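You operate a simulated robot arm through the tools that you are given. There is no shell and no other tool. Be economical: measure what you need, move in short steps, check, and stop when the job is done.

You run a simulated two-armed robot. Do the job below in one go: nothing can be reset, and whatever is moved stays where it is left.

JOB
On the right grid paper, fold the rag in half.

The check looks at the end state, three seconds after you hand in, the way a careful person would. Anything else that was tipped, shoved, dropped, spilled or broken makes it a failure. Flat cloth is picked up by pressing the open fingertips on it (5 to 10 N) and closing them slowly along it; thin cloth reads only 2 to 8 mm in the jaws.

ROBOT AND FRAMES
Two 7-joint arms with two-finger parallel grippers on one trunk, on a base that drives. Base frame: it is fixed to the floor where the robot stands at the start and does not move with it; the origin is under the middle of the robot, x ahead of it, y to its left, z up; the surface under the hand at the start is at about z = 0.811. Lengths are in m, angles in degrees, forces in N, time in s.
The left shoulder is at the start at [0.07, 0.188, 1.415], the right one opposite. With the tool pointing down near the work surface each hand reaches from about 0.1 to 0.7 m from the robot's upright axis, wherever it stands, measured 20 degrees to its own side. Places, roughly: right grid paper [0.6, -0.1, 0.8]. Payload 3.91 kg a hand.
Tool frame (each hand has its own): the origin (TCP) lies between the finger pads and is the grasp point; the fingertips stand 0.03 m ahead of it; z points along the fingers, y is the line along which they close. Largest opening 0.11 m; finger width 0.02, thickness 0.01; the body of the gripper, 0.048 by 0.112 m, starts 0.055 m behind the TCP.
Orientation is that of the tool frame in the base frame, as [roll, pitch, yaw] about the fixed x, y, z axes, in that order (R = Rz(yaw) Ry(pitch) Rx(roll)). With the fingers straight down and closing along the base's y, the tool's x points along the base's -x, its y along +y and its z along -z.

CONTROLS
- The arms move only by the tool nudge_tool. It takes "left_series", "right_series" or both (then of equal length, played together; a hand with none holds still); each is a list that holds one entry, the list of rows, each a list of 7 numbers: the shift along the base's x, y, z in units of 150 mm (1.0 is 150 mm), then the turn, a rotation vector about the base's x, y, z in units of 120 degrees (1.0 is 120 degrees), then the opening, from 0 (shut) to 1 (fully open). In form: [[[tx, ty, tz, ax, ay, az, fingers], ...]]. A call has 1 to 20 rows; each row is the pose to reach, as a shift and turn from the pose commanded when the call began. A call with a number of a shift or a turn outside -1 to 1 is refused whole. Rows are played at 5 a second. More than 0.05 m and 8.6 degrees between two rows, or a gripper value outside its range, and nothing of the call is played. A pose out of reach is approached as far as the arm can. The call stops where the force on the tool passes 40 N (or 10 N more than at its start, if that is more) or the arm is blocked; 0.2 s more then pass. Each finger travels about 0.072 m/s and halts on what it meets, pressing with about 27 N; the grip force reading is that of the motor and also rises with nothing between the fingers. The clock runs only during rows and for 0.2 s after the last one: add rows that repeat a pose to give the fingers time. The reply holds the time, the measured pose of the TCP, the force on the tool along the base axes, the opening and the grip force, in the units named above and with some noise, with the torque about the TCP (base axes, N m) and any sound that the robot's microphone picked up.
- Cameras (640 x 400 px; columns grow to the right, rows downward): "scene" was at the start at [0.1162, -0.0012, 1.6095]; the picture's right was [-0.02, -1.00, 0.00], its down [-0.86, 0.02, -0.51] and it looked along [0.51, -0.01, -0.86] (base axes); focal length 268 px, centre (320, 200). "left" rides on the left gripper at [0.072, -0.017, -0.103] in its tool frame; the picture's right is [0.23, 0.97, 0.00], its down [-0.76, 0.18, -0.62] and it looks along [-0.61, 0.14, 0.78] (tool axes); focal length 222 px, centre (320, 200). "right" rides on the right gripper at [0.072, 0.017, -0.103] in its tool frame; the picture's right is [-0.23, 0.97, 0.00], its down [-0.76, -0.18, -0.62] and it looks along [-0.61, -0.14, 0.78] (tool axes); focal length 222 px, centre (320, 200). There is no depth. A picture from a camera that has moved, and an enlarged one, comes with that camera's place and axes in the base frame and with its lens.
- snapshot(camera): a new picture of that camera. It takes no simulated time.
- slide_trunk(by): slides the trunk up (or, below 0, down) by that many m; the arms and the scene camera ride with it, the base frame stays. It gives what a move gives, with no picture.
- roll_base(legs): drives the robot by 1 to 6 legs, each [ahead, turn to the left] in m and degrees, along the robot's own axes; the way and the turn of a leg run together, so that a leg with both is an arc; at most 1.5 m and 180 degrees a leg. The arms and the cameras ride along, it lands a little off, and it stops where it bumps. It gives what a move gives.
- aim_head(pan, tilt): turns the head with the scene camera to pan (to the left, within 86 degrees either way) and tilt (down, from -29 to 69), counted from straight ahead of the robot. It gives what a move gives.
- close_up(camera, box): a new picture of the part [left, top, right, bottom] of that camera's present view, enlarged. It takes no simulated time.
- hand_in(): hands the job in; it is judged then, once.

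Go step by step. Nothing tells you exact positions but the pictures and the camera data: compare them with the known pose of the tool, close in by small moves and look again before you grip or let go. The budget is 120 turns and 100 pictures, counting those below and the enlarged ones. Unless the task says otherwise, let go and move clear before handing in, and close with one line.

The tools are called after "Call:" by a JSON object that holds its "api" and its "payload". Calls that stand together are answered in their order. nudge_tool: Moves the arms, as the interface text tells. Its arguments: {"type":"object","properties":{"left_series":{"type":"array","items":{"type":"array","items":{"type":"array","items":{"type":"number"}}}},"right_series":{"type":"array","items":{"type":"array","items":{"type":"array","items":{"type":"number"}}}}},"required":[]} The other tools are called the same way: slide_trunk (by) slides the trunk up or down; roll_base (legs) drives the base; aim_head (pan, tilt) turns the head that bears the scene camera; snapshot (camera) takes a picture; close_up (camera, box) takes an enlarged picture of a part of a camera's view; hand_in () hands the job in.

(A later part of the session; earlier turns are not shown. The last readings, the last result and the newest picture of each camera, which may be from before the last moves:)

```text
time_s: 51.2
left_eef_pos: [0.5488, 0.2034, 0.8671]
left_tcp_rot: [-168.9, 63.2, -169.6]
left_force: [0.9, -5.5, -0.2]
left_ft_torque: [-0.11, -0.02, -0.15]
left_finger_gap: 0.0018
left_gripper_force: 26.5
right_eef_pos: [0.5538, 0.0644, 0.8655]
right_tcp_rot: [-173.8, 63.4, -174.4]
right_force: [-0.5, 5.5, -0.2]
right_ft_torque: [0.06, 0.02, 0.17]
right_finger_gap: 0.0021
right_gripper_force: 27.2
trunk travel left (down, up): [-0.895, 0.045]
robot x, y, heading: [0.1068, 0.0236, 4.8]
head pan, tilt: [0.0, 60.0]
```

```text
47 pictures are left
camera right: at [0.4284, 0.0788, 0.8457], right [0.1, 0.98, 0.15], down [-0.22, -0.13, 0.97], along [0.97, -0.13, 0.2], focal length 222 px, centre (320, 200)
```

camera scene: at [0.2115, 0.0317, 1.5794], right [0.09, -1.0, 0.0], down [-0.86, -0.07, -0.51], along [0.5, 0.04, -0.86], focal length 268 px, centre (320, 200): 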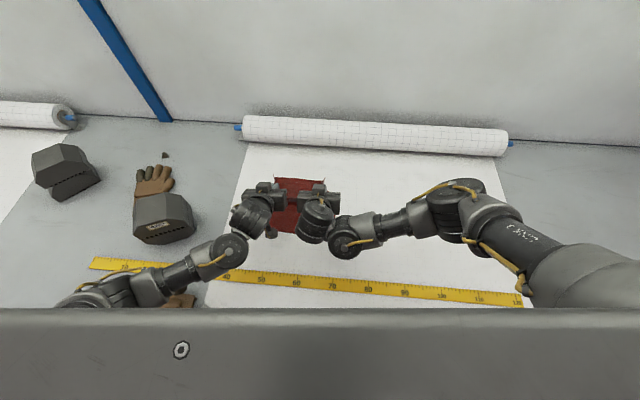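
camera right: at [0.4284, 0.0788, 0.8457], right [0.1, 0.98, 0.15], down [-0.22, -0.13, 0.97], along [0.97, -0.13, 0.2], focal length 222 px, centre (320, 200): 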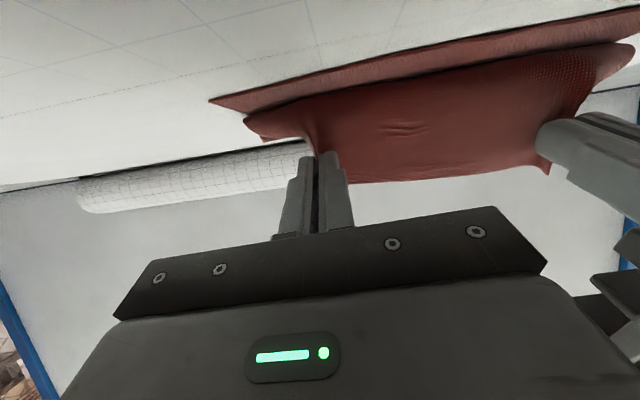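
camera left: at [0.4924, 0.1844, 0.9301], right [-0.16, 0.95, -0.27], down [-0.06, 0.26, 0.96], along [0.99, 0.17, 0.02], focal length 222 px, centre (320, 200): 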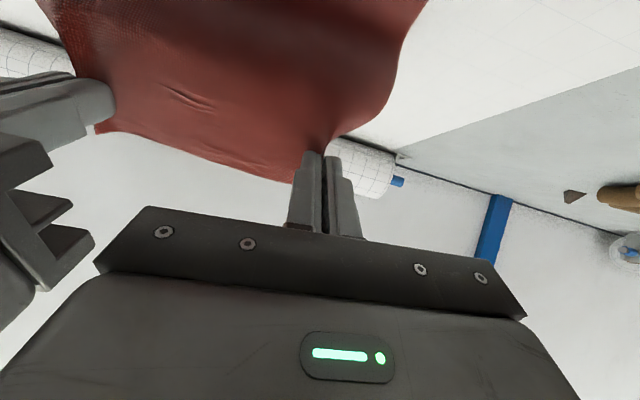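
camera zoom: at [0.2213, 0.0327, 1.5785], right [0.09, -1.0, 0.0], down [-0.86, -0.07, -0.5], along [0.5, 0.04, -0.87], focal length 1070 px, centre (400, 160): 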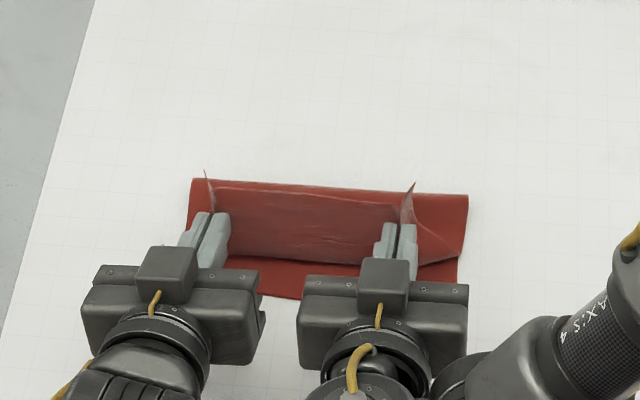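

The crease is at about x=0.63–0.64 with the edge standing up past the fingers. I'll ease 1.2 cm away to relax the loop, then open slowly.

Call:
{"api": "nudge_tool", "payload": {"left_series": [[[0.04, 0, 0, 0, 0, 0, 0], [0.08, 0, 0, 0, 0, 0, 0], [0.08, 0, 0, 0, 0, 0, 0.04], [0.08, 0, 0, 0, 0, 0, 0.08], [0.08, 0, 0, 0, 0, 0, 0.14], [0.08, 0, 0, 0, 0, 0, 0.2], [0.08, 0, 0, 0, 0, 0, 0.2], [0.08, 0, 0, 0, 0, 0, 0.2], [0.08, 0, 0, 0, 0, 0, 0.2]]], "right_series": [[[0.04, 0, 0, 0, 0, 0, 0], [0.08, 0, 0, 0, 0, 0, 0], [0.08, 0, 0, 0, 0, 0, 0.04], [0.08, 0, 0, 0, 0, 0, 0.08], [0.08, 0, 0, 0, 0, 0, 0.14], [0.08, 0, 0, 0, 0, 0, 0.2], [0.08, 0, 0, 0, 0, 0, 0.2], [0.08, 0, 0, 0, 0, 0, 0.2], [0.08, 0, 0, 0, 0, 0, 0.2]]]}}

Call:
{"api": "close_up", "payload": {"camera": "scene", "box": [220, 160, 380, 260]}}

Call:
{"api": "snapshot", "payload": {"camera": "right"}}

```text
time_s: 53.2
left_eef_pos: [0.5604, 0.205, 0.8681]
left_tcp_rot: [-168.7, 63.0, -169.6]
left_force: [0.3, 0.3, 0.0]
left_ft_torque: [0.01, 0.03, 0.02]
left_finger_gap: 0.0222
left_gripper_force: 0.0
right_eef_pos: [0.566, 0.0638, 0.867]
right_tcp_rot: [-173.7, 63.4, -174.4]
right_force: [-0.4, 0.1, 0.1]
right_ft_torque: [0.02, 0.0, -0.02]
right_finger_gap: 0.022
right_gripper_force: 0.0
trunk travel left (down, up): [-0.895, 0.045]
robot x, y, heading: [0.1046, 0.0223, 5.2]
head pan, tilt: [0.0, 60.0]
```

```text
4.00 times, centred on (300, 210) of scene
camera zoom: at [0.2211, 0.0326, 1.5786], right [0.09, -1.0, 0.0], down [-0.86, -0.07, -0.5], along [0.5, 0.04, -0.87], focal length 1070 px, centre (400, 160)
```

zoom: 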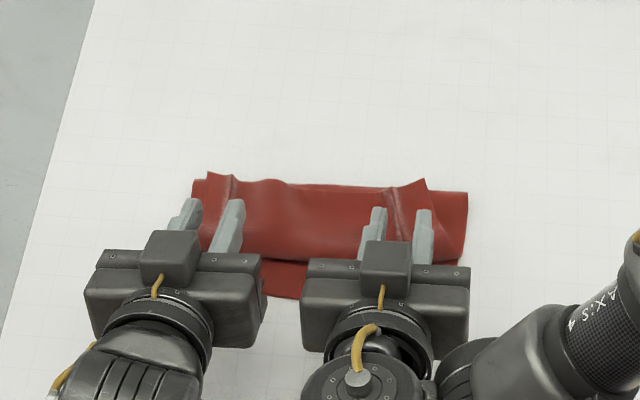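

```text
45 pictures are left
camera right: at [0.4409, 0.0782, 0.8458], right [0.1, 0.98, 0.15], down [-0.22, -0.13, 0.97], along [0.97, -0.13, 0.2], focal length 222 px, centre (320, 200)
```

right: 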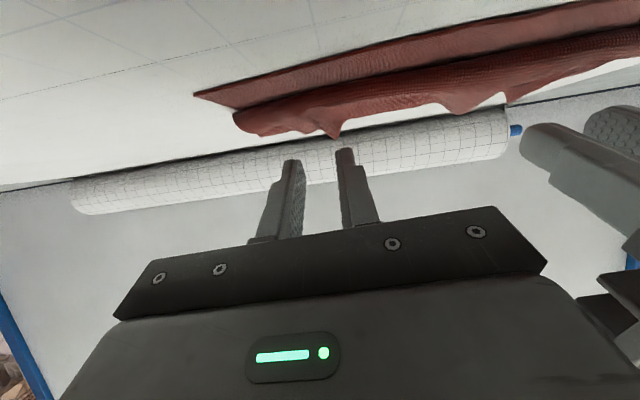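

Let go. The loose edge flopped back away from me on top, so it needs turning over. I'll withdraw and look.

Call:
{"api": "nudge_tool", "payload": {"left_series": [[[-0.1, 0, 0.06, 0, 0, 0, 0.2], [-0.3, 0, 0.2, 0, 0, 0, 0.2], [-0.5, 0, 0.4, 0, 0, 0, 0.2], [-0.7, 0.1, 0.6, 0, 0, 0, 0.2], [-0.8, 0.3, 0.8, 0, 0, 0, 0.2]]], "right_series": [[[-0.1, 0, 0.06, 0, 0, 0, 0.2], [-0.3, 0, 0.2, 0, 0, 0, 0.2], [-0.5, -0.05, 0.4, 0, 0, 0, 0.2], [-0.7, -0.25, 0.6, 0, 0, 0, 0.2], [-0.8, -0.45, 0.8, 0, 0, 0, 0.2]]]}}

Call:
{"api": "close_up", "payload": {"camera": "scene", "box": [220, 160, 380, 260]}}

Call:
{"api": "snapshot", "payload": {"camera": "right"}}

```text
refused: row 4 steps farther than a row can; nothing moved
```

```text
4.00 times, centred on (300, 210) of scene
camera zoom: at [0.2211, 0.0326, 1.5786], right [0.09, -1.0, 0.0], down [-0.86, -0.07, -0.5], along [0.5, 0.04, -0.87], focal length 1070 px, centre (400, 160)
```

zoom: 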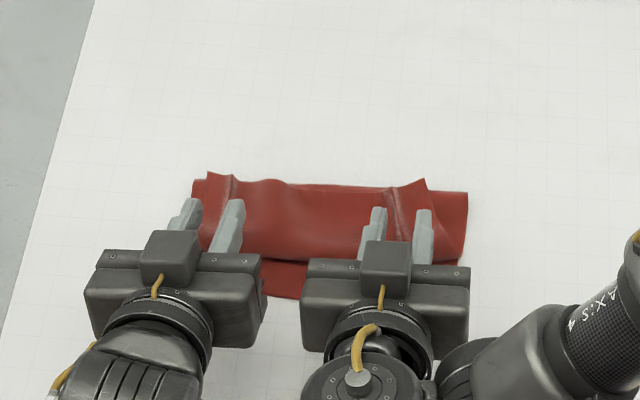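

```text
43 pictures are left
camera right: at [0.4409, 0.0782, 0.8458], right [0.1, 0.98, 0.15], down [-0.22, -0.13, 0.97], along [0.97, -0.13, 0.2], focal length 222 px, centre (320, 200)
```

right: 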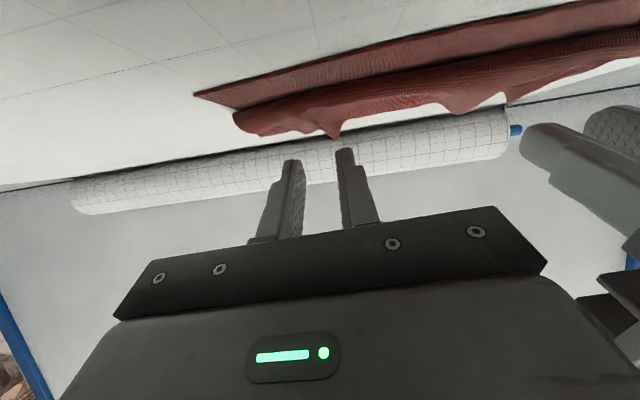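

Call:
{"api": "nudge_tool", "payload": {"left_series": [[[-0.1, 0, 0.06, 0, 0, 0, 0.2], [-0.25, 0, 0.18, 0, 0, 0, 0.2], [-0.4, 0, 0.3, 0, 0, 0, 0.2], [-0.55, 0, 0.45, 0, 0, 0, 0.2], [-0.7, 0.1, 0.6, 0, 0, 0, 0.2], [-0.8, 0.25, 0.75, 0, 0, 0, 0.2]]], "right_series": [[[-0.1, 0, 0.06, 0, 0, 0, 0.2], [-0.25, 0, 0.18, 0, 0, 0, 0.2], [-0.4, 0, 0.3, 0, 0, 0, 0.2], [-0.55, -0.1, 0.45, 0, 0, 0, 0.2], [-0.7, -0.25, 0.6, 0, 0, 0, 0.2], [-0.8, -0.4, 0.75, 0, 0, 0, 0.2]]]}}

Call:
{"api": "close_up", "payload": {"camera": "scene", "box": [220, 160, 380, 260]}}

Call:
{"api": "snapshot", "payload": {"camera": "right"}}

```text
time_s: 54.6
left_eef_pos: [0.4396, 0.2435, 0.9798]
left_tcp_rot: [-168.8, 63.1, -169.4]
left_force: [-0.5, 0.2, -0.2]
left_ft_torque: [-0.02, 0.03, 0.01]
left_finger_gap: 0.0219
left_gripper_force: 0.1
right_eef_pos: [0.4858, 0.0488, 0.9313]
right_tcp_rot: [-173.2, 63.3, -174.1]
right_force: [0.3, 0.0, -0.7]
right_ft_torque: [0.0, 0.01, 0.0]
right_finger_gap: 0.0221
right_gripper_force: 0.0
right hand out of reach, approached as far as the arm can: row 4, 5, 6
trunk travel left (down, up): [-0.895, 0.045]
robot x, y, heading: [0.1066, 0.0228, 5.0]
head pan, tilt: [0.0, 60.0]
```

```text
4.00 times, centred on (300, 210) of scene
camera zoom: at [0.2201, 0.0351, 1.5786], right [0.09, -1.0, 0.0], down [-0.86, -0.07, -0.5], along [0.5, 0.04, -0.87], focal length 1070 px, centre (400, 160)
```

zoom: 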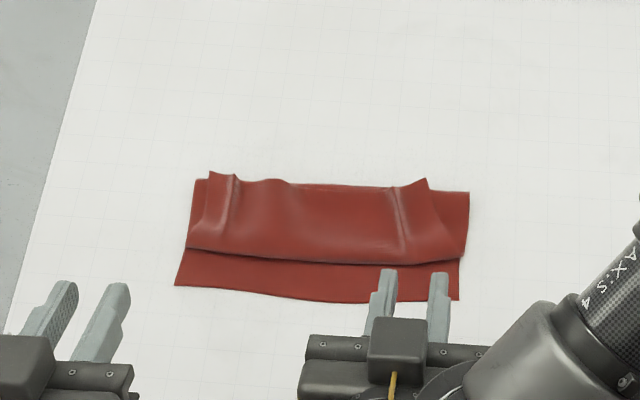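

```text
41 pictures are left
camera right: at [0.361, 0.065, 0.9112], right [0.11, 0.98, 0.15], down [-0.22, -0.12, 0.97], along [0.97, -0.14, 0.2], focal length 222 px, centre (320, 200)
```

right: 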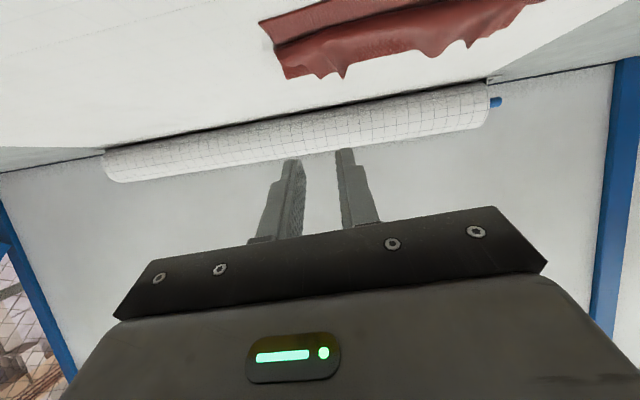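

The lower layer runs x 0.54–0.63; the last 6 cm of the upper layer lies doubled back on top, with two standing pleats at about (0.617, 0.20) and (0.619, 0.07). I'll set the hands upright, turn the base a bit left (easier for the right arm) and re-pinch right at the loose edge.

Call:
{"api": "nudge_tool", "payload": {"left_series": [[[0, 0.02, 0, 0, 0.06, 0, 0.2], [0, 0.04, 0, 0, 0.12, 0, 0.2], [0, 0.06, 0, 0, 0.18, 0, 0.2], [0, 0.08, 0, 0, 0.24, 0, 0.3], [0, 0.1, 0, 0, 0.3, 0, 0.4], [0, 0.1, 0, 0, 0.36, 0, 0.4], [0, 0.1, 0, 0, 0.42, 0, 0.4], [0, 0.1, 0, 0, 0.48, 0, 0.4], [0, 0.1, 0, 0, 0.5, 0, 0.4]]], "right_series": [[[0, -0.04, 0.05, 0, 0.06, 0, 0.2], [0, -0.08, 0.1, 0, 0.12, 0, 0.2], [0, -0.12, 0.15, 0, 0.18, 0, 0.2], [0, -0.16, 0.2, 0, 0.24, 0, 0.3], [0, -0.2, 0.25, 0, 0.3, 0, 0.4], [0, -0.24, 0.3, 0, 0.36, 0, 0.4], [0, -0.28, 0.3, 0, 0.42, 0, 0.4], [0, -0.3, 0.3, 0, 0.48, 0, 0.4], [0, -0.3, 0.3, 0, 0.5, 0, 0.4]]]}}

Call:
{"api": "roll_base", "payload": {"legs": [[0, 8]]}}

Call:
{"api": "snapshot", "payload": {"camera": "scene"}}

```text
time_s: 56.0
left_eef_pos: [0.4312, 0.2996, 0.9718]
left_tcp_rot: [175.6, 20.6, -179.9]
left_force: [0.0, 0.5, 0.3]
left_ft_torque: [0.04, 0.04, -0.03]
left_finger_gap: 0.0438
left_gripper_force: 0.0
left hand out of reach, approached as far as the arm can: row 4
right_eef_pos: [0.4851, 0.0109, 0.9719]
right_tcp_rot: [-177.6, 22.0, -177.4]
right_force: [-0.9, 0.3, -0.2]
right_ft_torque: [-0.01, -0.01, -0.03]
right_finger_gap: 0.044
right_gripper_force: 0.1
trunk travel left (down, up): [-0.895, 0.045]
robot x, y, heading: [0.1064, 0.0228, 4.7]
head pan, tilt: [0.0, 60.0]
stopped in row 6 (left hand): the arm was blocked; the commanded pose is now the measured one
```

```text
time_s: 57.0
left_eef_pos: [0.3883, 0.3427, 0.9713]
left_tcp_rot: [175.7, 20.8, -171.7]
left_force: [0.2, 0.4, 0.4]
left_ft_torque: [0.0, 0.01, -0.02]
left_finger_gap: 0.044
left_gripper_force: 0.1
right_eef_pos: [0.4838, 0.0648, 0.9703]
right_tcp_rot: [-177.6, 21.9, -169.5]
right_force: [-0.5, 0.6, 0.5]
right_ft_torque: [-0.02, -0.02, 0.05]
right_finger_gap: 0.044
right_gripper_force: 0.0
trunk travel left (down, up): [-0.895, 0.045]
robot x, y, heading: [0.1034, 0.0259, 12.9]
head pan, tilt: [0.0, 60.0]
```

```text
40 pictures are left
camera scene: at [0.2189, 0.0482, 1.5785], right [0.22, -0.97, 0.0], down [-0.84, -0.19, -0.5], along [0.49, 0.11, -0.87], focal length 268 px, centre (320, 200)
```

scene: 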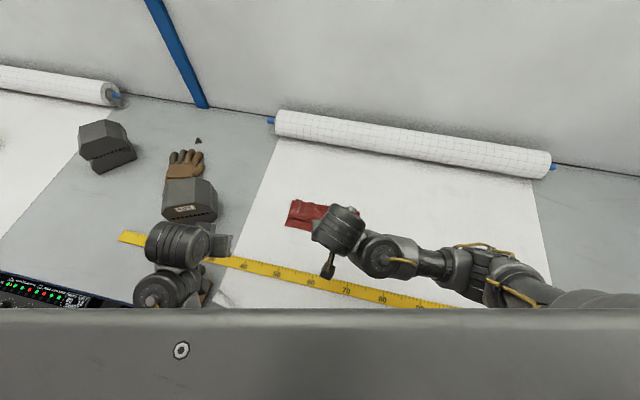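

Call:
{"api": "nudge_tool", "payload": {"left_series": [[[0.12, -0.08, 0.05, 0, 0, 0, 0.4], [0.28, -0.2, 0.1, 0, 0, 0, 0.4], [0.44, -0.3, 0.15, 0, 0, 0, 0.4], [0.6, -0.4, 0.2, 0, 0, 0, 0.4], [0.75, -0.5, 0.2, 0, 0, 0, 0.4], [0.85, -0.6, 0.2, 0, 0.04, -0.02, 0.4], [0.95, -0.68, 0.2, 0, 0.09, -0.04, 0.4], [0.95, -0.68, 0.2, 0, 0.13, -0.055, 0.4], [0.95, -0.68, 0.2, 0, 0.17, -0.07, 0.4], [0.95, -0.68, 0.2, 0, 0.17, -0.07, 0.4]]], "right_series": [[[0.1, 0, 0, 0, 0, 0, 0.4], [0.2, 0, 0, 0, 0, 0, 0.4], [0.3, -0.02, 0, 0, 0, 0, 0.4], [0.4, -0.04, 0, 0, 0, 0, 0.4], [0.5, -0.07, 0, 0, 0, 0, 0.4], [0.5, -0.07, 0, 0, 0.04, -0.02, 0.4], [0.5, -0.07, 0, 0, 0.09, -0.045, 0.4], [0.5, -0.07, 0, 0, 0.13, -0.07, 0.4], [0.5, -0.07, 0, 0, 0.17, -0.087, 0.4], [0.5, -0.07, 0, 0, 0.17, -0.087, 0.4]]]}}

Call:
{"api": "snapshot", "payload": {"camera": "scene"}}

```text
time_s: 59.0
left_eef_pos: [0.5016, 0.257, 0.9375]
left_tcp_rot: [174.7, 4.1, -177.3]
left_force: [5.9, -20.5, -15.7]
left_ft_torque: [2.89, -0.76, 2.09]
left_finger_gap: 0.044
left_gripper_force: 0.0
left hand out of reach, approached as far as the arm can: row 7, 8, 9
right_eef_pos: [0.5477, 0.0443, 0.9487]
right_tcp_rot: [-179.2, 3.7, -179.5]
right_force: [-0.6, 0.4, 0.2]
right_ft_torque: [0.02, -0.02, -0.01]
right_finger_gap: 0.0441
right_gripper_force: 0.0
right hand out of reach, approached as far as the arm can: row 8, 9
trunk travel left (down, up): [-0.895, 0.045]
robot x, y, heading: [0.1047, 0.0234, 12.8]
head pan, tilt: [0.0, 60.0]
stopped in row 9 (left hand): the force on the tool passed its limit at 204 N (the readings are from after the stop); the commanded pose is now the measured one
```

```text
39 pictures are left
camera scene: at [0.2181, 0.0492, 1.5786], right [0.22, -0.97, 0.0], down [-0.84, -0.19, -0.5], along [0.49, 0.11, -0.87], focal length 268 px, centre (320, 200)
```

scene: 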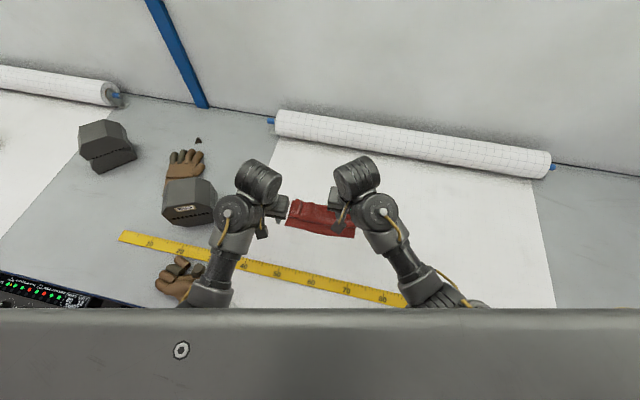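

The left camera mount touched its own forearm, so I'll turn that hand the other way to free it.

Call:
{"api": "nudge_tool", "payload": {"left_series": [[[0, 0, 0.03, 0, -0.03, 0.04, 0.4], [0, 0, 0.06, 0, -0.03, 0.08, 0.4], [0, 0, 0.1, 0.02, -0.02, 0.12, 0.4], [0, 0, 0.1, 0.04, -0.02, 0.15, 0.4], [0, 0, 0.1, 0.04, -0.02, 0.15, 0.4]]]}}

Call:
{"api": "snapshot", "payload": {"camera": "left"}}

Call:
{"api": "close_up", "payload": {"camera": "scene", "box": [160, 140, 400, 290]}}

```text
time_s: 60.2
left_eef_pos: [0.4782, 0.2713, 0.9286]
left_tcp_rot: [170.3, 7.1, -160.1]
left_force: [0.6, 0.3, 0.8]
left_ft_torque: [-0.02, -0.01, 0.0]
left_finger_gap: 0.0441
left_gripper_force: 0.0
left hand out of reach, approached as far as the arm can: row 3, 4, 5
right_eef_pos: [0.5488, 0.0431, 0.9474]
right_tcp_rot: [-179.3, 3.7, -179.5]
right_force: [0.1, -0.2, -0.4]
right_ft_torque: [0.01, 0.01, 0.0]
right_finger_gap: 0.0442
right_gripper_force: 0.1
trunk travel left (down, up): [-0.895, 0.045]
robot x, y, heading: [0.1084, 0.023, 12.9]
head pan, tilt: [0.0, 60.0]
```

```text
38 pictures are left
camera left: at [0.4107, 0.2116, 1.0169], right [-0.56, 0.82, 0.14], down [0.61, 0.3, 0.73], along [0.56, 0.49, -0.67], focal length 222 px, centre (320, 200)
```

left: 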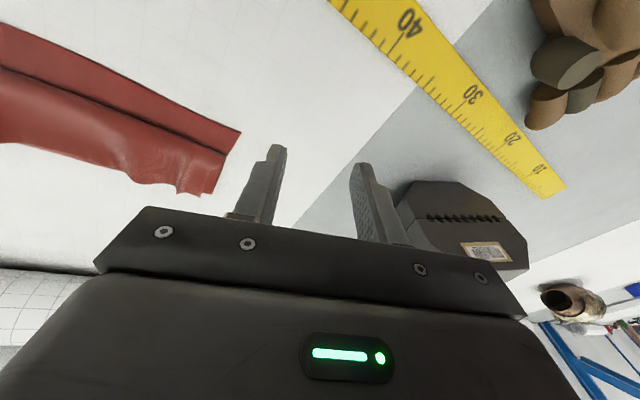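

```text
2.67 times, centred on (280, 215) of scene
camera zoom: at [0.2209, 0.0475, 1.5784], right [0.22, -0.97, 0.0], down [-0.84, -0.19, -0.5], along [0.49, 0.11, -0.87], focal length 713 px, centre (427, 160)
```

zoom: 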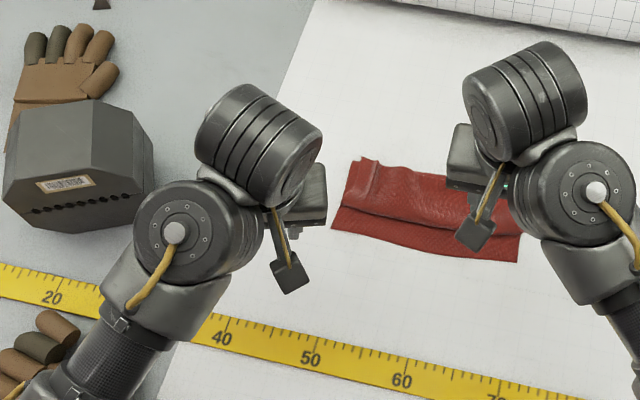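

The left arm is in a lower-elbow posture now, so I'll keep its yaw natural to the robot's heading, straighten it and move it toward the rag.

Call:
{"api": "nudge_tool", "payload": {"left_series": [[[0.08, -0.05, 0.05, -0.02, 0.005, -0.01, 0.4], [0.16, -0.1, 0.1, -0.04, 0.01, -0.025, 0.4], [0.24, -0.17, 0.15, -0.06, 0.017, -0.04, 0.4], [0.32, -0.25, 0.2, -0.08, 0.022, -0.05, 0.4], [0.38, -0.33, 0.2, -0.098, 0.027, -0.058, 0.4], [0.38, -0.33, 0.2, -0.098, 0.027, -0.058, 0.4]]]}}

Call:
{"api": "snapshot", "payload": {"camera": "scene"}}

```text
time_s: 61.6
left_eef_pos: [0.5347, 0.2217, 0.9461]
left_tcp_rot: [-179.3, 0.5, -166.2]
left_force: [0.1, 0.6, 0.3]
left_ft_torque: [0.02, -0.02, 0.0]
left_finger_gap: 0.044
left_gripper_force: 0.0
left hand out of reach, approached as far as the arm can: row 1, 2, 3, 4, 5, 6
right_eef_pos: [0.5478, 0.0438, 0.947]
right_tcp_rot: [-179.4, 3.7, -179.4]
right_force: [0.3, 1.0, 1.0]
right_ft_torque: [-0.03, 0.0, -0.04]
right_finger_gap: 0.0441
right_gripper_force: 0.0
trunk travel left (down, up): [-0.895, 0.045]
robot x, y, heading: [0.1067, 0.0226, 12.8]
head pan, tilt: [0.0, 60.0]
```

```text
36 pictures are left
camera scene: at [0.2187, 0.0492, 1.5785], right [0.22, -0.97, 0.0], down [-0.84, -0.19, -0.5], along [0.49, 0.11, -0.87], focal length 268 px, centre (320, 200)
```

scene: 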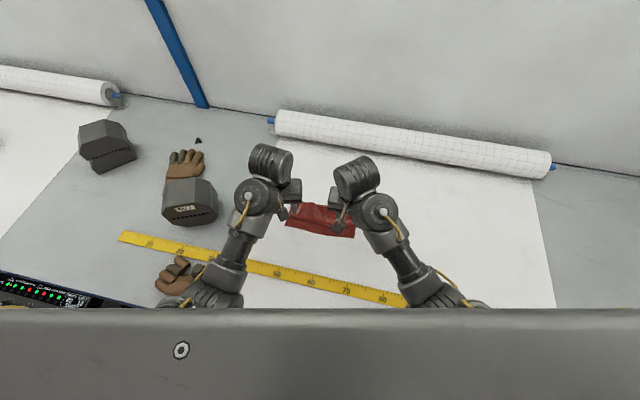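

Call:
{"api": "nudge_tool", "payload": {"left_series": [[[0.15, -0.03, -0.08, 0, 0, 0, 0.4], [0.3, -0.07, -0.16, 0, 0, 0, 0.4], [0.45, -0.1, -0.24, 0, 0, 0, 0.4], [0.515, -0.125, -0.3, 0, 0, 0, 0.4], [0.515, -0.125, -0.3, 0, 0, 0, 0.4]]], "right_series": [[[0.12, 0.03, -0.08, 0, 0, 0.02, 0.4], [0.24, 0.07, -0.16, 0, 0, 0.04, 0.4], [0.36, 0.11, -0.24, 0, 0, 0.05, 0.4], [0.43, 0.15, -0.3, 0, 0, 0.05, 0.4], [0.43, 0.15, -0.3, 0, 0, 0.05, 0.4]]]}}

Call:
{"api": "close_up", "payload": {"camera": "scene", "box": [240, 150, 400, 250]}}

Call:
{"api": "snapshot", "payload": {"camera": "left"}}

Call:
{"api": "snapshot", "payload": {"camera": "right"}}

```text
time_s: 62.8
left_eef_pos: [0.6105, 0.2027, 0.9011]
left_tcp_rot: [-179.2, 0.7, -166.3]
left_force: [-0.3, -0.7, 0.0]
left_ft_torque: [-0.02, -0.03, 0.02]
left_finger_gap: 0.0439
left_gripper_force: 0.1
right_eef_pos: [0.6136, 0.0667, 0.9018]
right_tcp_rot: [-179.2, 3.8, -173.3]
right_force: [-1.6, -0.3, 0.8]
right_ft_torque: [0.0, -0.01, -0.05]
right_finger_gap: 0.0439
right_gripper_force: 0.0
trunk travel left (down, up): [-0.895, 0.045]
robot x, y, heading: [0.1059, 0.0206, 13.2]
head pan, tilt: [0.0, 60.0]
```

```text
4.00 times, centred on (320, 200) of scene
camera zoom: at [0.2179, 0.0484, 1.5786], right [0.22, -0.97, 0.0], down [-0.84, -0.19, -0.5], along [0.49, 0.11, -0.87], focal length 1070 px, centre (320, 200)
```

zoom: 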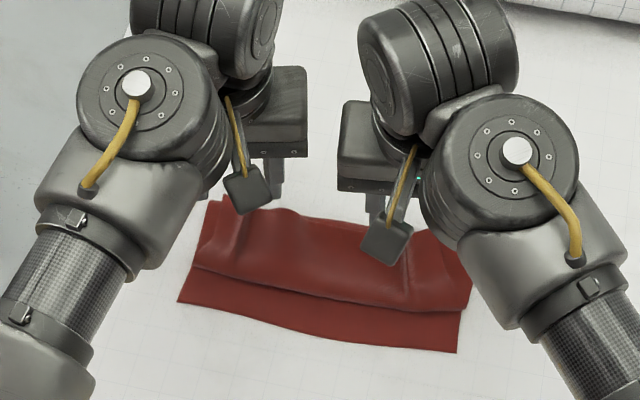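

```text
34 pictures are left
camera left: at [0.5425, 0.1704, 1.0031], right [-0.45, 0.89, -0.01], down [0.69, 0.36, 0.63], along [0.57, 0.27, -0.78], focal length 222 px, centre (320, 200)
```

left: 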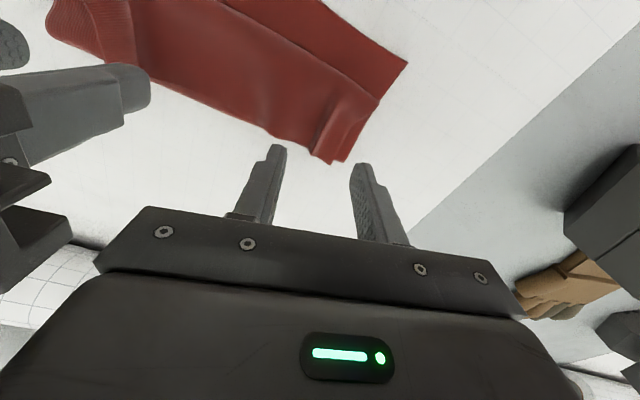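

```text
33 pictures are left
camera right: at [0.5325, 0.0749, 0.9989], right [0.11, 0.99, 0.0], down [0.73, -0.09, 0.67], along [0.67, -0.08, -0.74], focal length 222 px, centre (320, 200)
```

right: 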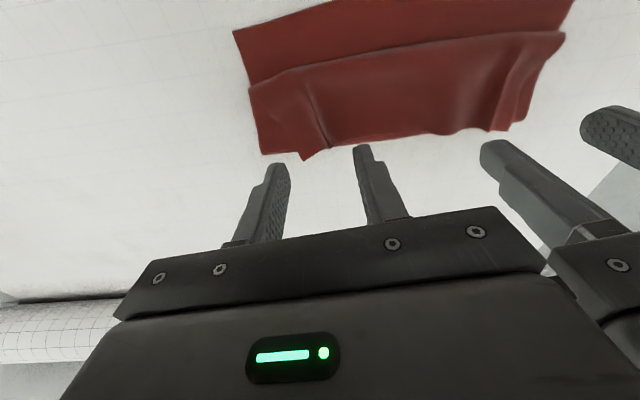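

The loose edge is at x≈0.63, pleats at y≈0.21 and 0.07. I'll center the fingers on them and go down to just above the layers.

Call:
{"api": "nudge_tool", "payload": {"left_series": [[[0.09, 0.035, -0.1, 0, 0, 0, 0.4], [0.09, 0.035, -0.2, 0, 0, 0, 0.4], [0.09, 0.035, -0.3, 0, 0, 0, 0.4], [0.09, 0.035, -0.34, 0, 0, 0, 0.4], [0.09, 0.035, -0.34, 0, 0, 0, 0.4]]], "right_series": [[[0.06, 0, -0.1, 0, 0, 0, 0.4], [0.06, 0, -0.2, 0, 0, 0, 0.4], [0.06, 0, -0.3, 0, 0, 0, 0.4], [0.06, 0, -0.34, 0, 0, 0, 0.4], [0.06, 0, -0.34, 0, 0, 0, 0.4]]]}}

Call:
{"api": "snapshot", "payload": {"camera": "left"}}

Call:
{"api": "snapshot", "payload": {"camera": "right"}}

```text
time_s: 64.0
left_eef_pos: [0.6245, 0.2071, 0.8503]
left_tcp_rot: [-179.3, 0.5, -166.3]
left_force: [0.8, 1.0, -0.4]
left_ft_torque: [0.02, 0.01, 0.02]
left_finger_gap: 0.0441
left_gripper_force: 0.2
right_eef_pos: [0.6218, 0.0674, 0.8519]
right_tcp_rot: [-179.3, 3.9, -173.5]
right_force: [0.3, 0.3, 0.7]
right_ft_torque: [0.01, -0.02, -0.01]
right_finger_gap: 0.0441
right_gripper_force: 0.1
trunk travel left (down, up): [-0.895, 0.045]
robot x, y, heading: [0.1062, 0.0204, 12.9]
head pan, tilt: [0.0, 60.0]
```

```text
32 pictures are left
camera left: at [0.5563, 0.1743, 0.9522], right [-0.45, 0.89, -0.01], down [0.69, 0.36, 0.63], along [0.57, 0.27, -0.78], focal length 222 px, centre (320, 200)
```

left: 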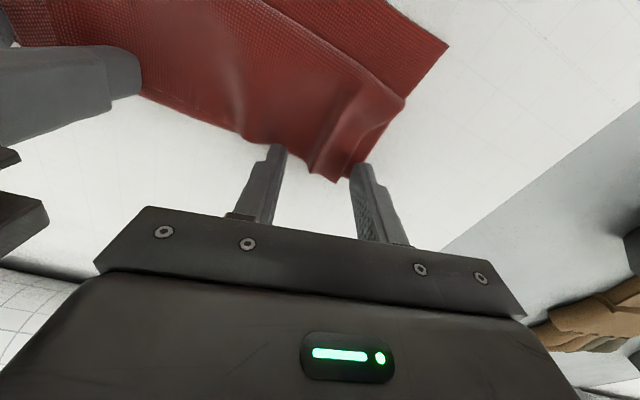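

```text
31 pictures are left
camera right: at [0.5405, 0.0747, 0.949], right [0.12, 0.99, 0.0], down [0.73, -0.09, 0.67], along [0.67, -0.08, -0.74], focal length 222 px, centre (320, 200)
```

right: 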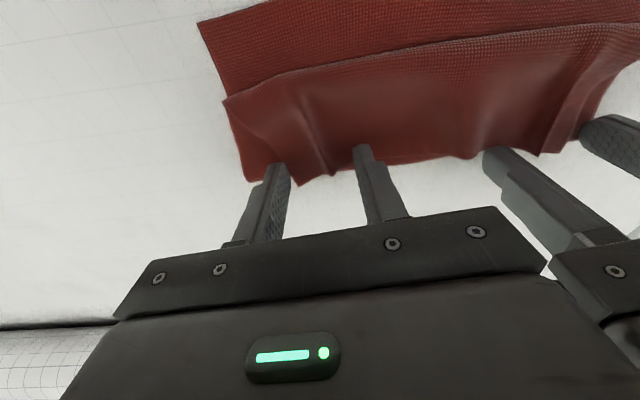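

Both pleats stand between the fingers. I'll lower only to a touch, so that just the top layer is caught, and close slowly.

Call:
{"api": "nudge_tool", "payload": {"left_series": [[[0, 0, -0.012, 0, 0, 0, 0.4], [0, 0, -0.025, 0, 0, 0, 0.4], [0, 0, -0.025, 0, 0, 0, 0.35], [0, 0, -0.025, 0, 0, 0, 0.31], [0, 0, -0.025, 0, 0, 0, 0.27], [0, 0, -0.025, 0, 0, 0, 0.23], [0, 0, -0.025, 0, 0, 0, 0.19], [0, 0, -0.025, 0, 0, 0, 0.15], [0, 0, -0.025, 0, 0, 0, 0.11], [0, 0, -0.025, 0, 0, 0, 0.07], [0, 0, -0.025, 0, 0, 0, 0.03], [0, 0, -0.025, 0, 0, 0, 0], [0, 0, -0.025, 0, 0, 0, 0], [0, 0, -0.025, 0, 0, 0, 0]]], "right_series": [[[0, 0, -0.018, 0, 0, 0, 0.4], [0, 0, -0.036, 0, 0, 0, 0.4], [0, 0, -0.036, 0, 0, 0, 0.35], [0, 0, -0.036, 0, 0, 0, 0.31], [0, 0, -0.036, 0, 0, 0, 0.27], [0, 0, -0.036, 0, 0, 0, 0.23], [0, 0, -0.036, 0, 0, 0, 0.19], [0, 0, -0.036, 0, 0, 0, 0.15], [0, 0, -0.036, 0, 0, 0, 0.11], [0, 0, -0.036, 0, 0, 0, 0.07], [0, 0, -0.036, 0, 0, 0, 0.03], [0, 0, -0.036, 0, 0, 0, 0], [0, 0, -0.036, 0, 0, 0, 0], [0, 0, -0.036, 0, 0, 0, 0]]]}}

Call:
{"api": "snapshot", "payload": {"camera": "left"}}

Call:
{"api": "snapshot", "payload": {"camera": "right"}}

```text
time_s: 67.0
left_eef_pos: [0.6256, 0.2068, 0.8465]
left_tcp_rot: [-179.3, 0.6, -166.3]
left_force: [1.2, -4.5, -0.3]
left_ft_torque: [-0.18, -0.03, 0.0]
left_finger_gap: 0.0026
left_gripper_force: 26.9
right_eef_pos: [0.6207, 0.067, 0.8467]
right_tcp_rot: [-179.3, 3.8, -173.4]
right_force: [-0.3, 5.6, 2.6]
right_ft_torque: [0.15, 0.05, 0.0]
right_finger_gap: 0.0028
right_gripper_force: 27.3
trunk travel left (down, up): [-0.895, 0.045]
robot x, y, heading: [0.1079, 0.0228, 13.2]
head pan, tilt: [0.0, 60.0]
```

```text
30 pictures are left
camera left: at [0.5571, 0.1742, 0.9482], right [-0.45, 0.89, -0.01], down [0.69, 0.36, 0.63], along [0.57, 0.27, -0.78], focal length 222 px, centre (320, 200)
```

left: 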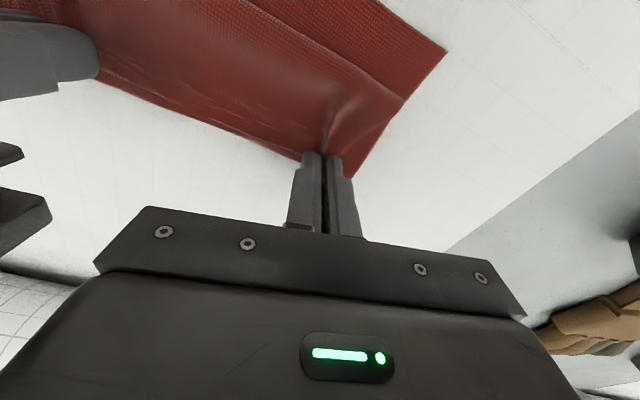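

```text
29 pictures are left
camera right: at [0.5403, 0.075, 0.9445], right [0.11, 0.99, 0.0], down [0.73, -0.09, 0.67], along [0.67, -0.07, -0.74], focal length 222 px, centre (320, 200)
```

right: 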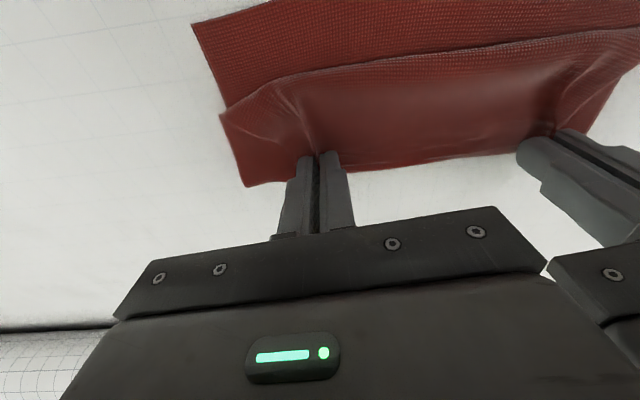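

Both jaws hold cloth. Lift and move slightly away, so the upper layer hangs above the proper crease line.

Call:
{"api": "nudge_tool", "payload": {"left_series": [[[0, 0, 0.1, 0, 0, 0, 0], [0.03, 0, 0.2, 0, 0, 0, 0], [0.07, 0, 0.3, 0, 0, 0, 0], [0.11, 0, 0.4, 0, 0, 0, 0], [0.15, 0, 0.5, 0, 0, 0, 0], [0.18, 0, 0.6, 0, 0, 0, 0], [0.18, 0, 0.6, 0, 0, 0, 0]]], "right_series": [[[0, 0, 0.1, 0, 0, 0, 0], [0.03, 0, 0.2, 0, 0, 0, 0], [0.07, 0, 0.3, 0, 0, 0, 0], [0.11, 0, 0.4, 0, 0, 0, 0], [0.15, 0, 0.5, 0, 0, 0, 0], [0.18, 0, 0.6, 0, 0, 0, 0], [0.18, 0, 0.6, 0, 0, 0, 0]]]}}

Call:
{"api": "close_up", "payload": {"camera": "scene", "box": [240, 150, 400, 250]}}

Call:
{"api": "snapshot", "payload": {"camera": "right"}}

```text
time_s: 68.6
left_eef_pos: [0.6527, 0.2061, 0.9355]
left_tcp_rot: [-179.3, 0.6, -166.2]
left_force: [-1.0, -4.9, -0.5]
left_ft_torque: [-0.16, 0.02, 0.04]
left_finger_gap: 0.0023
left_gripper_force: 26.8
right_eef_pos: [0.6483, 0.0671, 0.9359]
right_tcp_rot: [-179.3, 3.8, -173.5]
right_force: [0.3, 5.0, 0.5]
right_ft_torque: [0.16, 0.01, 0.03]
right_finger_gap: 0.0027
right_gripper_force: 26.4
trunk travel left (down, up): [-0.895, 0.045]
robot x, y, heading: [0.1057, 0.0232, 12.7]
head pan, tilt: [0.0, 60.0]
```

```text
4.00 times, centred on (320, 200) of scene
camera zoom: at [0.2186, 0.0486, 1.5786], right [0.22, -0.97, 0.0], down [-0.84, -0.19, -0.5], along [0.49, 0.11, -0.87], focal length 1070 px, centre (320, 200)
```

zoom: 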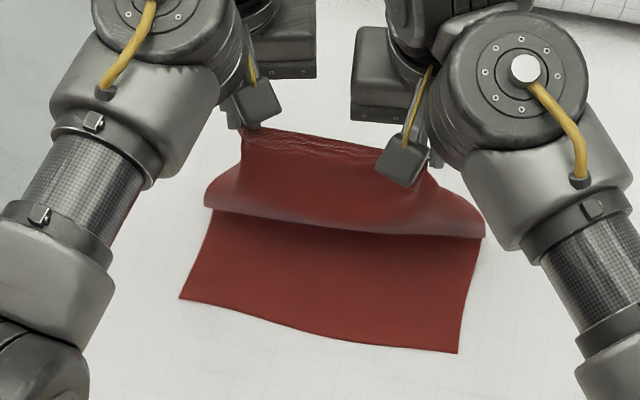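

```text
27 pictures are left
camera right: at [0.5683, 0.0743, 1.0329], right [0.12, 0.99, 0.0], down [0.73, -0.09, 0.67], along [0.67, -0.08, -0.74], focal length 222 px, centre (320, 200)
```

right: 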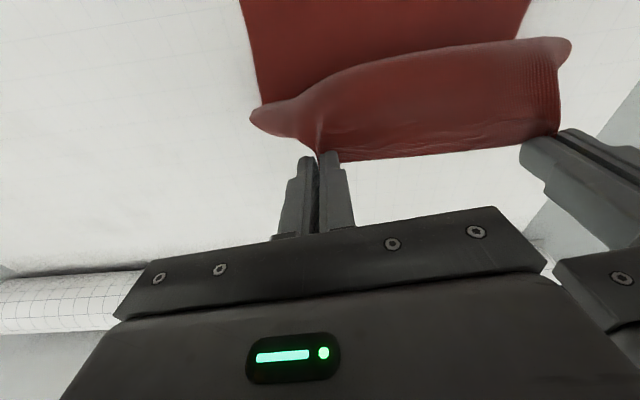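

Only the upper layer came up and the lower one lies flat. Now tilt the hands by 60° around the tips.

Call:
{"api": "nudge_tool", "payload": {"left_series": [[[-0.02, 0, 0.01, 0, -0.0625, 0, 0], [-0.045, 0, 0.01, 0, -0.125, 0, 0], [-0.065, 0, 0, 0, -0.1875, 0, 0], [-0.09, 0, -0.01, 0, -0.25, 0, 0], [-0.115, 0, -0.03, 0, -0.3125, 0, 0], [-0.14, 0, -0.05, 0, -0.375, 0, 0], [-0.16, 0, -0.07, 0, -0.4375, 0, 0], [-0.175, 0, -0.09, 0, -0.5, 0, 0], [-0.175, 0, -0.09, 0, -0.5, 0, 0]]], "right_series": [[[-0.02, 0, 0.01, 0, -0.06, 0, 0], [-0.045, 0, 0.01, 0, -0.12, 0, 0], [-0.065, 0, 0, 0, -0.18, 0, 0], [-0.09, 0, -0.01, 0, -0.24, 0, 0], [-0.115, 0, -0.03, 0, -0.3, 0, 0], [-0.14, 0, -0.05, 0, -0.36, 0, 0], [-0.16, 0, -0.07, 0, -0.42, 0, 0], [-0.175, 0, -0.09, 0, -0.475, 0, 0], [-0.175, 0, -0.09, 0, -0.475, 0, 0]]]}}

Call:
{"api": "close_up", "payload": {"camera": "scene", "box": [200, 130, 440, 280]}}

```text
time_s: 70.6
left_eef_pos: [0.6264, 0.2055, 0.9225]
left_tcp_rot: [-156.5, 57.8, -153.5]
left_force: [0.6, -5.5, 0.0]
left_ft_torque: [-0.12, 0.0, -0.11]
left_finger_gap: 0.0023
left_gripper_force: 27.1
right_eef_pos: [0.6228, 0.0657, 0.9227]
right_tcp_rot: [-168.4, 60.2, -167.0]
right_force: [-0.5, 6.4, 0.5]
right_ft_torque: [0.11, 0.03, 0.21]
right_finger_gap: 0.0026
right_gripper_force: 27.6
trunk travel left (down, up): [-0.895, 0.045]
robot x, y, heading: [0.1071, 0.0197, 12.7]
head pan, tilt: [0.0, 60.0]
```

```text
2.67 times, centred on (320, 205) of scene
camera zoom: at [0.2191, 0.0478, 1.5785], right [0.22, -0.97, 0.0], down [-0.84, -0.19, -0.5], along [0.49, 0.11, -0.87], focal length 713 px, centre (320, 187)
```

zoom: 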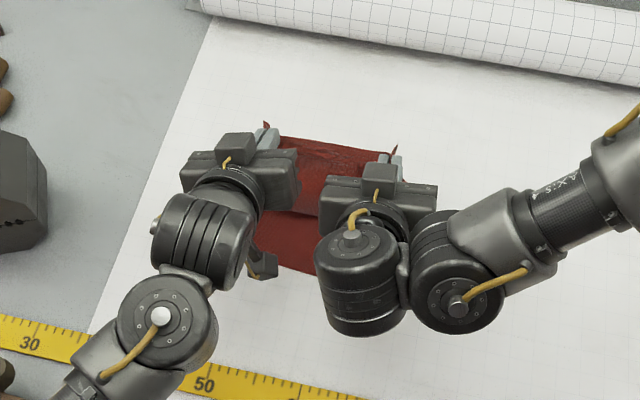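

Call:
{"api": "nudge_tool", "payload": {"left_series": [[[-0.1, -0.01, -0.015, 0, 0, 0, 0], [-0.207, -0.02, -0.047, 0, 0, 0, 0], [-0.29, -0.03, -0.09, 0, 0, 0, 0], [-0.373, -0.04, -0.147, 0, 0, 0, 0], [-0.44, -0.05, -0.21, 0, 0, 0, 0], [-0.507, -0.05, -0.28, 0, 0, 0, 0], [-0.56, -0.05, -0.34, 0, 0, 0, 0], [-0.593, -0.05, -0.38, 0, 0, 0, 0], [-0.593, -0.05, -0.38, 0, 0, 0, 0]]], "right_series": [[[-0.1, -0.01, -0.015, 0, 0, 0, 0], [-0.207, -0.02, -0.047, 0, 0, 0, 0], [-0.29, -0.03, -0.09, 0, 0, 0, 0], [-0.373, -0.04, -0.147, 0, 0, 0, 0], [-0.44, -0.05, -0.21, 0, 0, 0, 0], [-0.507, -0.05, -0.28, 0, 0, 0, 0], [-0.56, -0.05, -0.34, 0, 0, 0, 0], [-0.593, -0.05, -0.38, 0, 0, 0, 0], [-0.593, -0.05, -0.38, 0, 0, 0, 0]]]}}

Call:
{"api": "close_up", "payload": {"camera": "scene", "box": [240, 150, 400, 250]}}

Call:
{"api": "snapshot", "payload": {"camera": "right"}}

```text
time_s: 72.6
left_eef_pos: [0.5374, 0.1991, 0.8657]
left_tcp_rot: [-156.6, 57.8, -153.5]
left_force: [-0.1, -4.7, 0.7]
left_ft_torque: [-0.09, 0.02, -0.12]
left_finger_gap: 0.0021
left_gripper_force: 26.9
right_eef_pos: [0.534, 0.0594, 0.8656]
right_tcp_rot: [-168.2, 60.1, -166.9]
right_force: [-0.4, 5.3, -0.9]
right_ft_torque: [0.11, 0.01, 0.18]
right_finger_gap: 0.0027
right_gripper_force: 27.1
trunk travel left (down, up): [-0.895, 0.045]
robot x, y, heading: [0.1064, 0.0223, 12.9]
head pan, tilt: [0.0, 60.0]
```

```text
4.00 times, centred on (320, 200) of scene
camera zoom: at [0.2187, 0.0487, 1.5785], right [0.22, -0.97, 0.0], down [-0.84, -0.19, -0.5], along [0.49, 0.11, -0.87], focal length 1070 px, centre (320, 200)
```

zoom: 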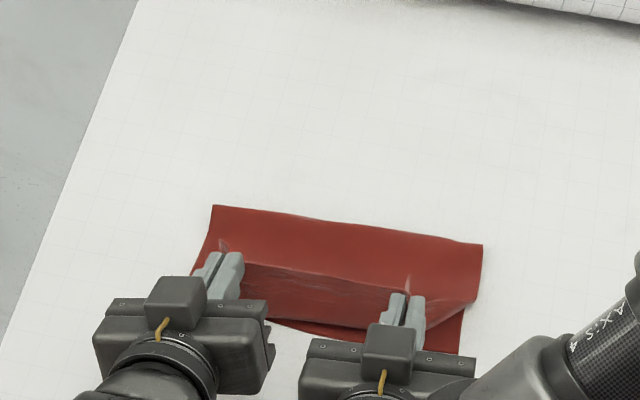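

```text
24 pictures are left
camera right: at [0.4072, 0.0671, 0.8503], right [0.06, 0.99, 0.1], down [-0.17, -0.09, 0.98], along [0.98, -0.08, 0.16], focal length 222 px, centre (320, 200)
```

right: 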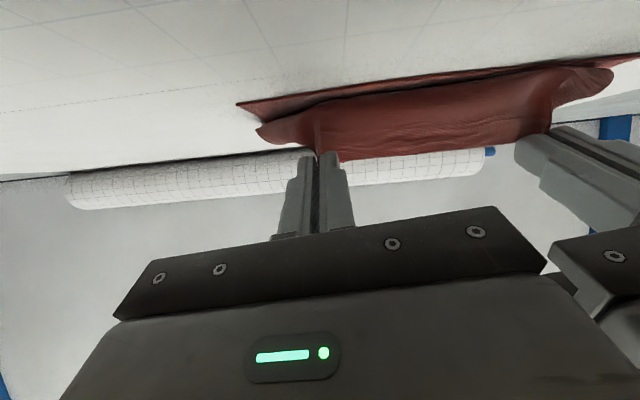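

The edge is nicely placed, but the crease is at x≈0.63, about 2 cm short of the middle. I'll go back up the same arc and a bit further to re-lay the lower layer fully.

Call:
{"api": "nudge_tool", "payload": {"left_series": [[[0.08, 0, 0.1, 0, 0, 0, 0], [0.18, 0, 0.2, 0, 0, 0, 0], [0.3, 0.02, 0.3, 0, 0, 0, 0], [0.43, 0.03, 0.37, 0, 0, 0, 0], [0.56, 0.05, 0.42, 0, 0, 0, 0], [0.66, 0.05, 0.46, 0, 0, 0, 0], [0.73, 0.05, 0.5, 0, 0, 0, 0], [0.73, 0.05, 0.5, 0, 0, 0, 0]]], "right_series": [[[0.08, 0, 0.1, 0, 0, 0, 0], [0.18, 0, 0.2, 0, 0, 0, 0], [0.3, 0.02, 0.3, 0, 0, 0, 0], [0.43, 0.03, 0.37, 0, 0, 0, 0], [0.56, 0.05, 0.42, 0, 0, 0, 0], [0.66, 0.05, 0.46, 0, 0, 0, 0], [0.73, 0.05, 0.5, 0, 0, 0, 0], [0.73, 0.05, 0.5, 0, 0, 0, 0]]]}}

Call:
{"api": "close_up", "payload": {"camera": "scene", "box": [240, 150, 400, 250]}}

Call:
{"api": "snapshot", "payload": {"camera": "right"}}

```text
time_s: 74.4
left_eef_pos: [0.6483, 0.2069, 0.9402]
left_tcp_rot: [-156.5, 57.7, -153.5]
left_force: [0.8, -5.9, -0.3]
left_ft_torque: [-0.09, -0.04, -0.14]
left_finger_gap: 0.0022
left_gripper_force: 26.5
right_eef_pos: [0.6422, 0.0656, 0.9413]
right_tcp_rot: [-168.3, 60.3, -166.8]
right_force: [0.5, 5.7, -0.2]
right_ft_torque: [0.16, 0.02, 0.18]
right_finger_gap: 0.0026
right_gripper_force: 26.6
trunk travel left (down, up): [-0.895, 0.045]
robot x, y, heading: [0.1067, 0.0245, 12.8]
head pan, tilt: [0.0, 60.0]
```

```text
4.00 times, centred on (320, 200) of scene
camera zoom: at [0.2184, 0.0488, 1.5786], right [0.22, -0.97, 0.0], down [-0.84, -0.19, -0.5], along [0.49, 0.11, -0.87], focal length 1070 px, centre (320, 200)
```

zoom: 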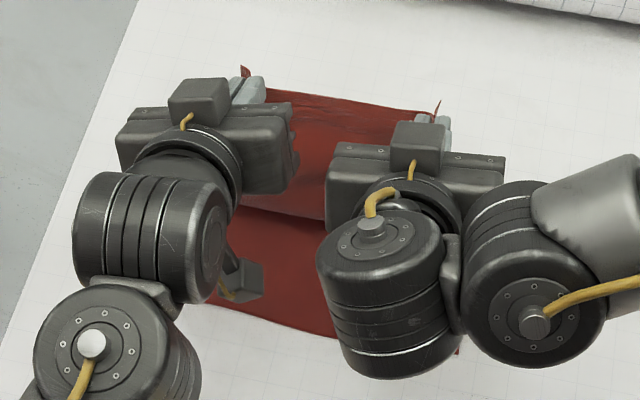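

```text
22 pictures are left
camera right: at [0.5164, 0.0744, 0.9263], right [0.06, 0.99, 0.1], down [-0.17, -0.09, 0.98], along [0.98, -0.08, 0.16], focal length 222 px, centre (320, 200)
```

right: 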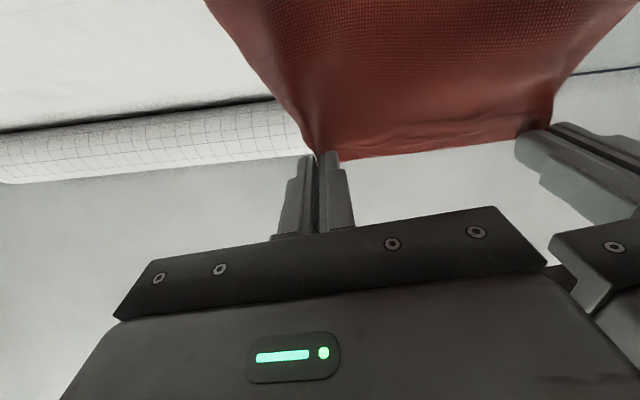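

The cloth is hanging taut with the near edge unmoved. I'll come down on a lower path so the loop bulges outward rather than peeling the crease.

Call:
{"api": "nudge_tool", "payload": {"left_series": [[[-0.06, -0.01, -0.09, 0, 0, 0, 0], [-0.18, -0.02, -0.193, 0, 0, 0, 0], [-0.26, -0.03, -0.26, 0, 0, 0, 0], [-0.347, -0.04, -0.327, 0, 0, 0, 0], [-0.42, -0.05, -0.38, 0, 0, 0, 0], [-0.5, -0.05, -0.427, 0, 0, 0, 0], [-0.57, -0.05, -0.465, 0, 0, 0, 0], [-0.627, -0.05, -0.493, 0, 0, 0, 0], [-0.66, -0.05, -0.52, 0, 0, 0, 0], [-0.66, -0.05, -0.52, 0, 0, 0, 0]]], "right_series": [[[-0.06, -0.01, -0.09, 0, 0, 0, 0], [-0.18, -0.02, -0.193, 0, 0, 0, 0], [-0.26, -0.03, -0.26, 0, 0, 0, 0], [-0.347, -0.04, -0.327, 0, 0, 0, 0], [-0.42, -0.05, -0.38, 0, 0, 0, 0], [-0.5, -0.05, -0.427, 0, 0, 0, 0], [-0.57, -0.05, -0.465, 0, 0, 0, 0], [-0.627, -0.05, -0.493, 0, 0, 0, 0], [-0.66, -0.05, -0.52, 0, 0, 0, 0], [-0.66, -0.05, -0.52, 0, 0, 0, 0]]]}}

Call:
{"api": "close_up", "payload": {"camera": "scene", "box": [240, 150, 400, 250]}}

```text
time_s: 76.6
left_eef_pos: [0.5483, 0.2001, 0.8623]
left_tcp_rot: [-156.5, 57.7, -153.6]
left_force: [0.2, -6.2, -0.2]
left_ft_torque: [-0.14, 0.0, -0.12]
left_finger_gap: 0.002
left_gripper_force: 26.9
right_eef_pos: [0.5445, 0.0582, 0.8625]
right_tcp_rot: [-168.4, 60.1, -166.8]
right_force: [-0.3, 6.0, -0.1]
right_ft_torque: [0.15, 0.0, 0.23]
right_finger_gap: 0.003
right_gripper_force: 27.4
trunk travel left (down, up): [-0.895, 0.045]
robot x, y, heading: [0.1067, 0.0202, 12.9]
head pan, tilt: [0.0, 60.0]
```

```text
4.00 times, centred on (320, 200) of scene
camera zoom: at [0.2188, 0.0486, 1.5785], right [0.22, -0.97, 0.0], down [-0.84, -0.19, -0.5], along [0.49, 0.11, -0.87], focal length 1070 px, centre (320, 200)
```

zoom: 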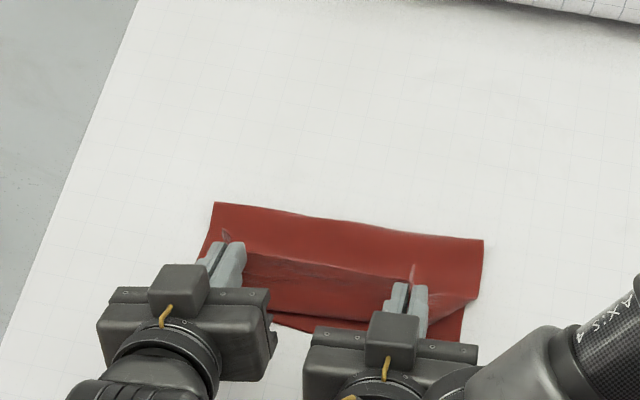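

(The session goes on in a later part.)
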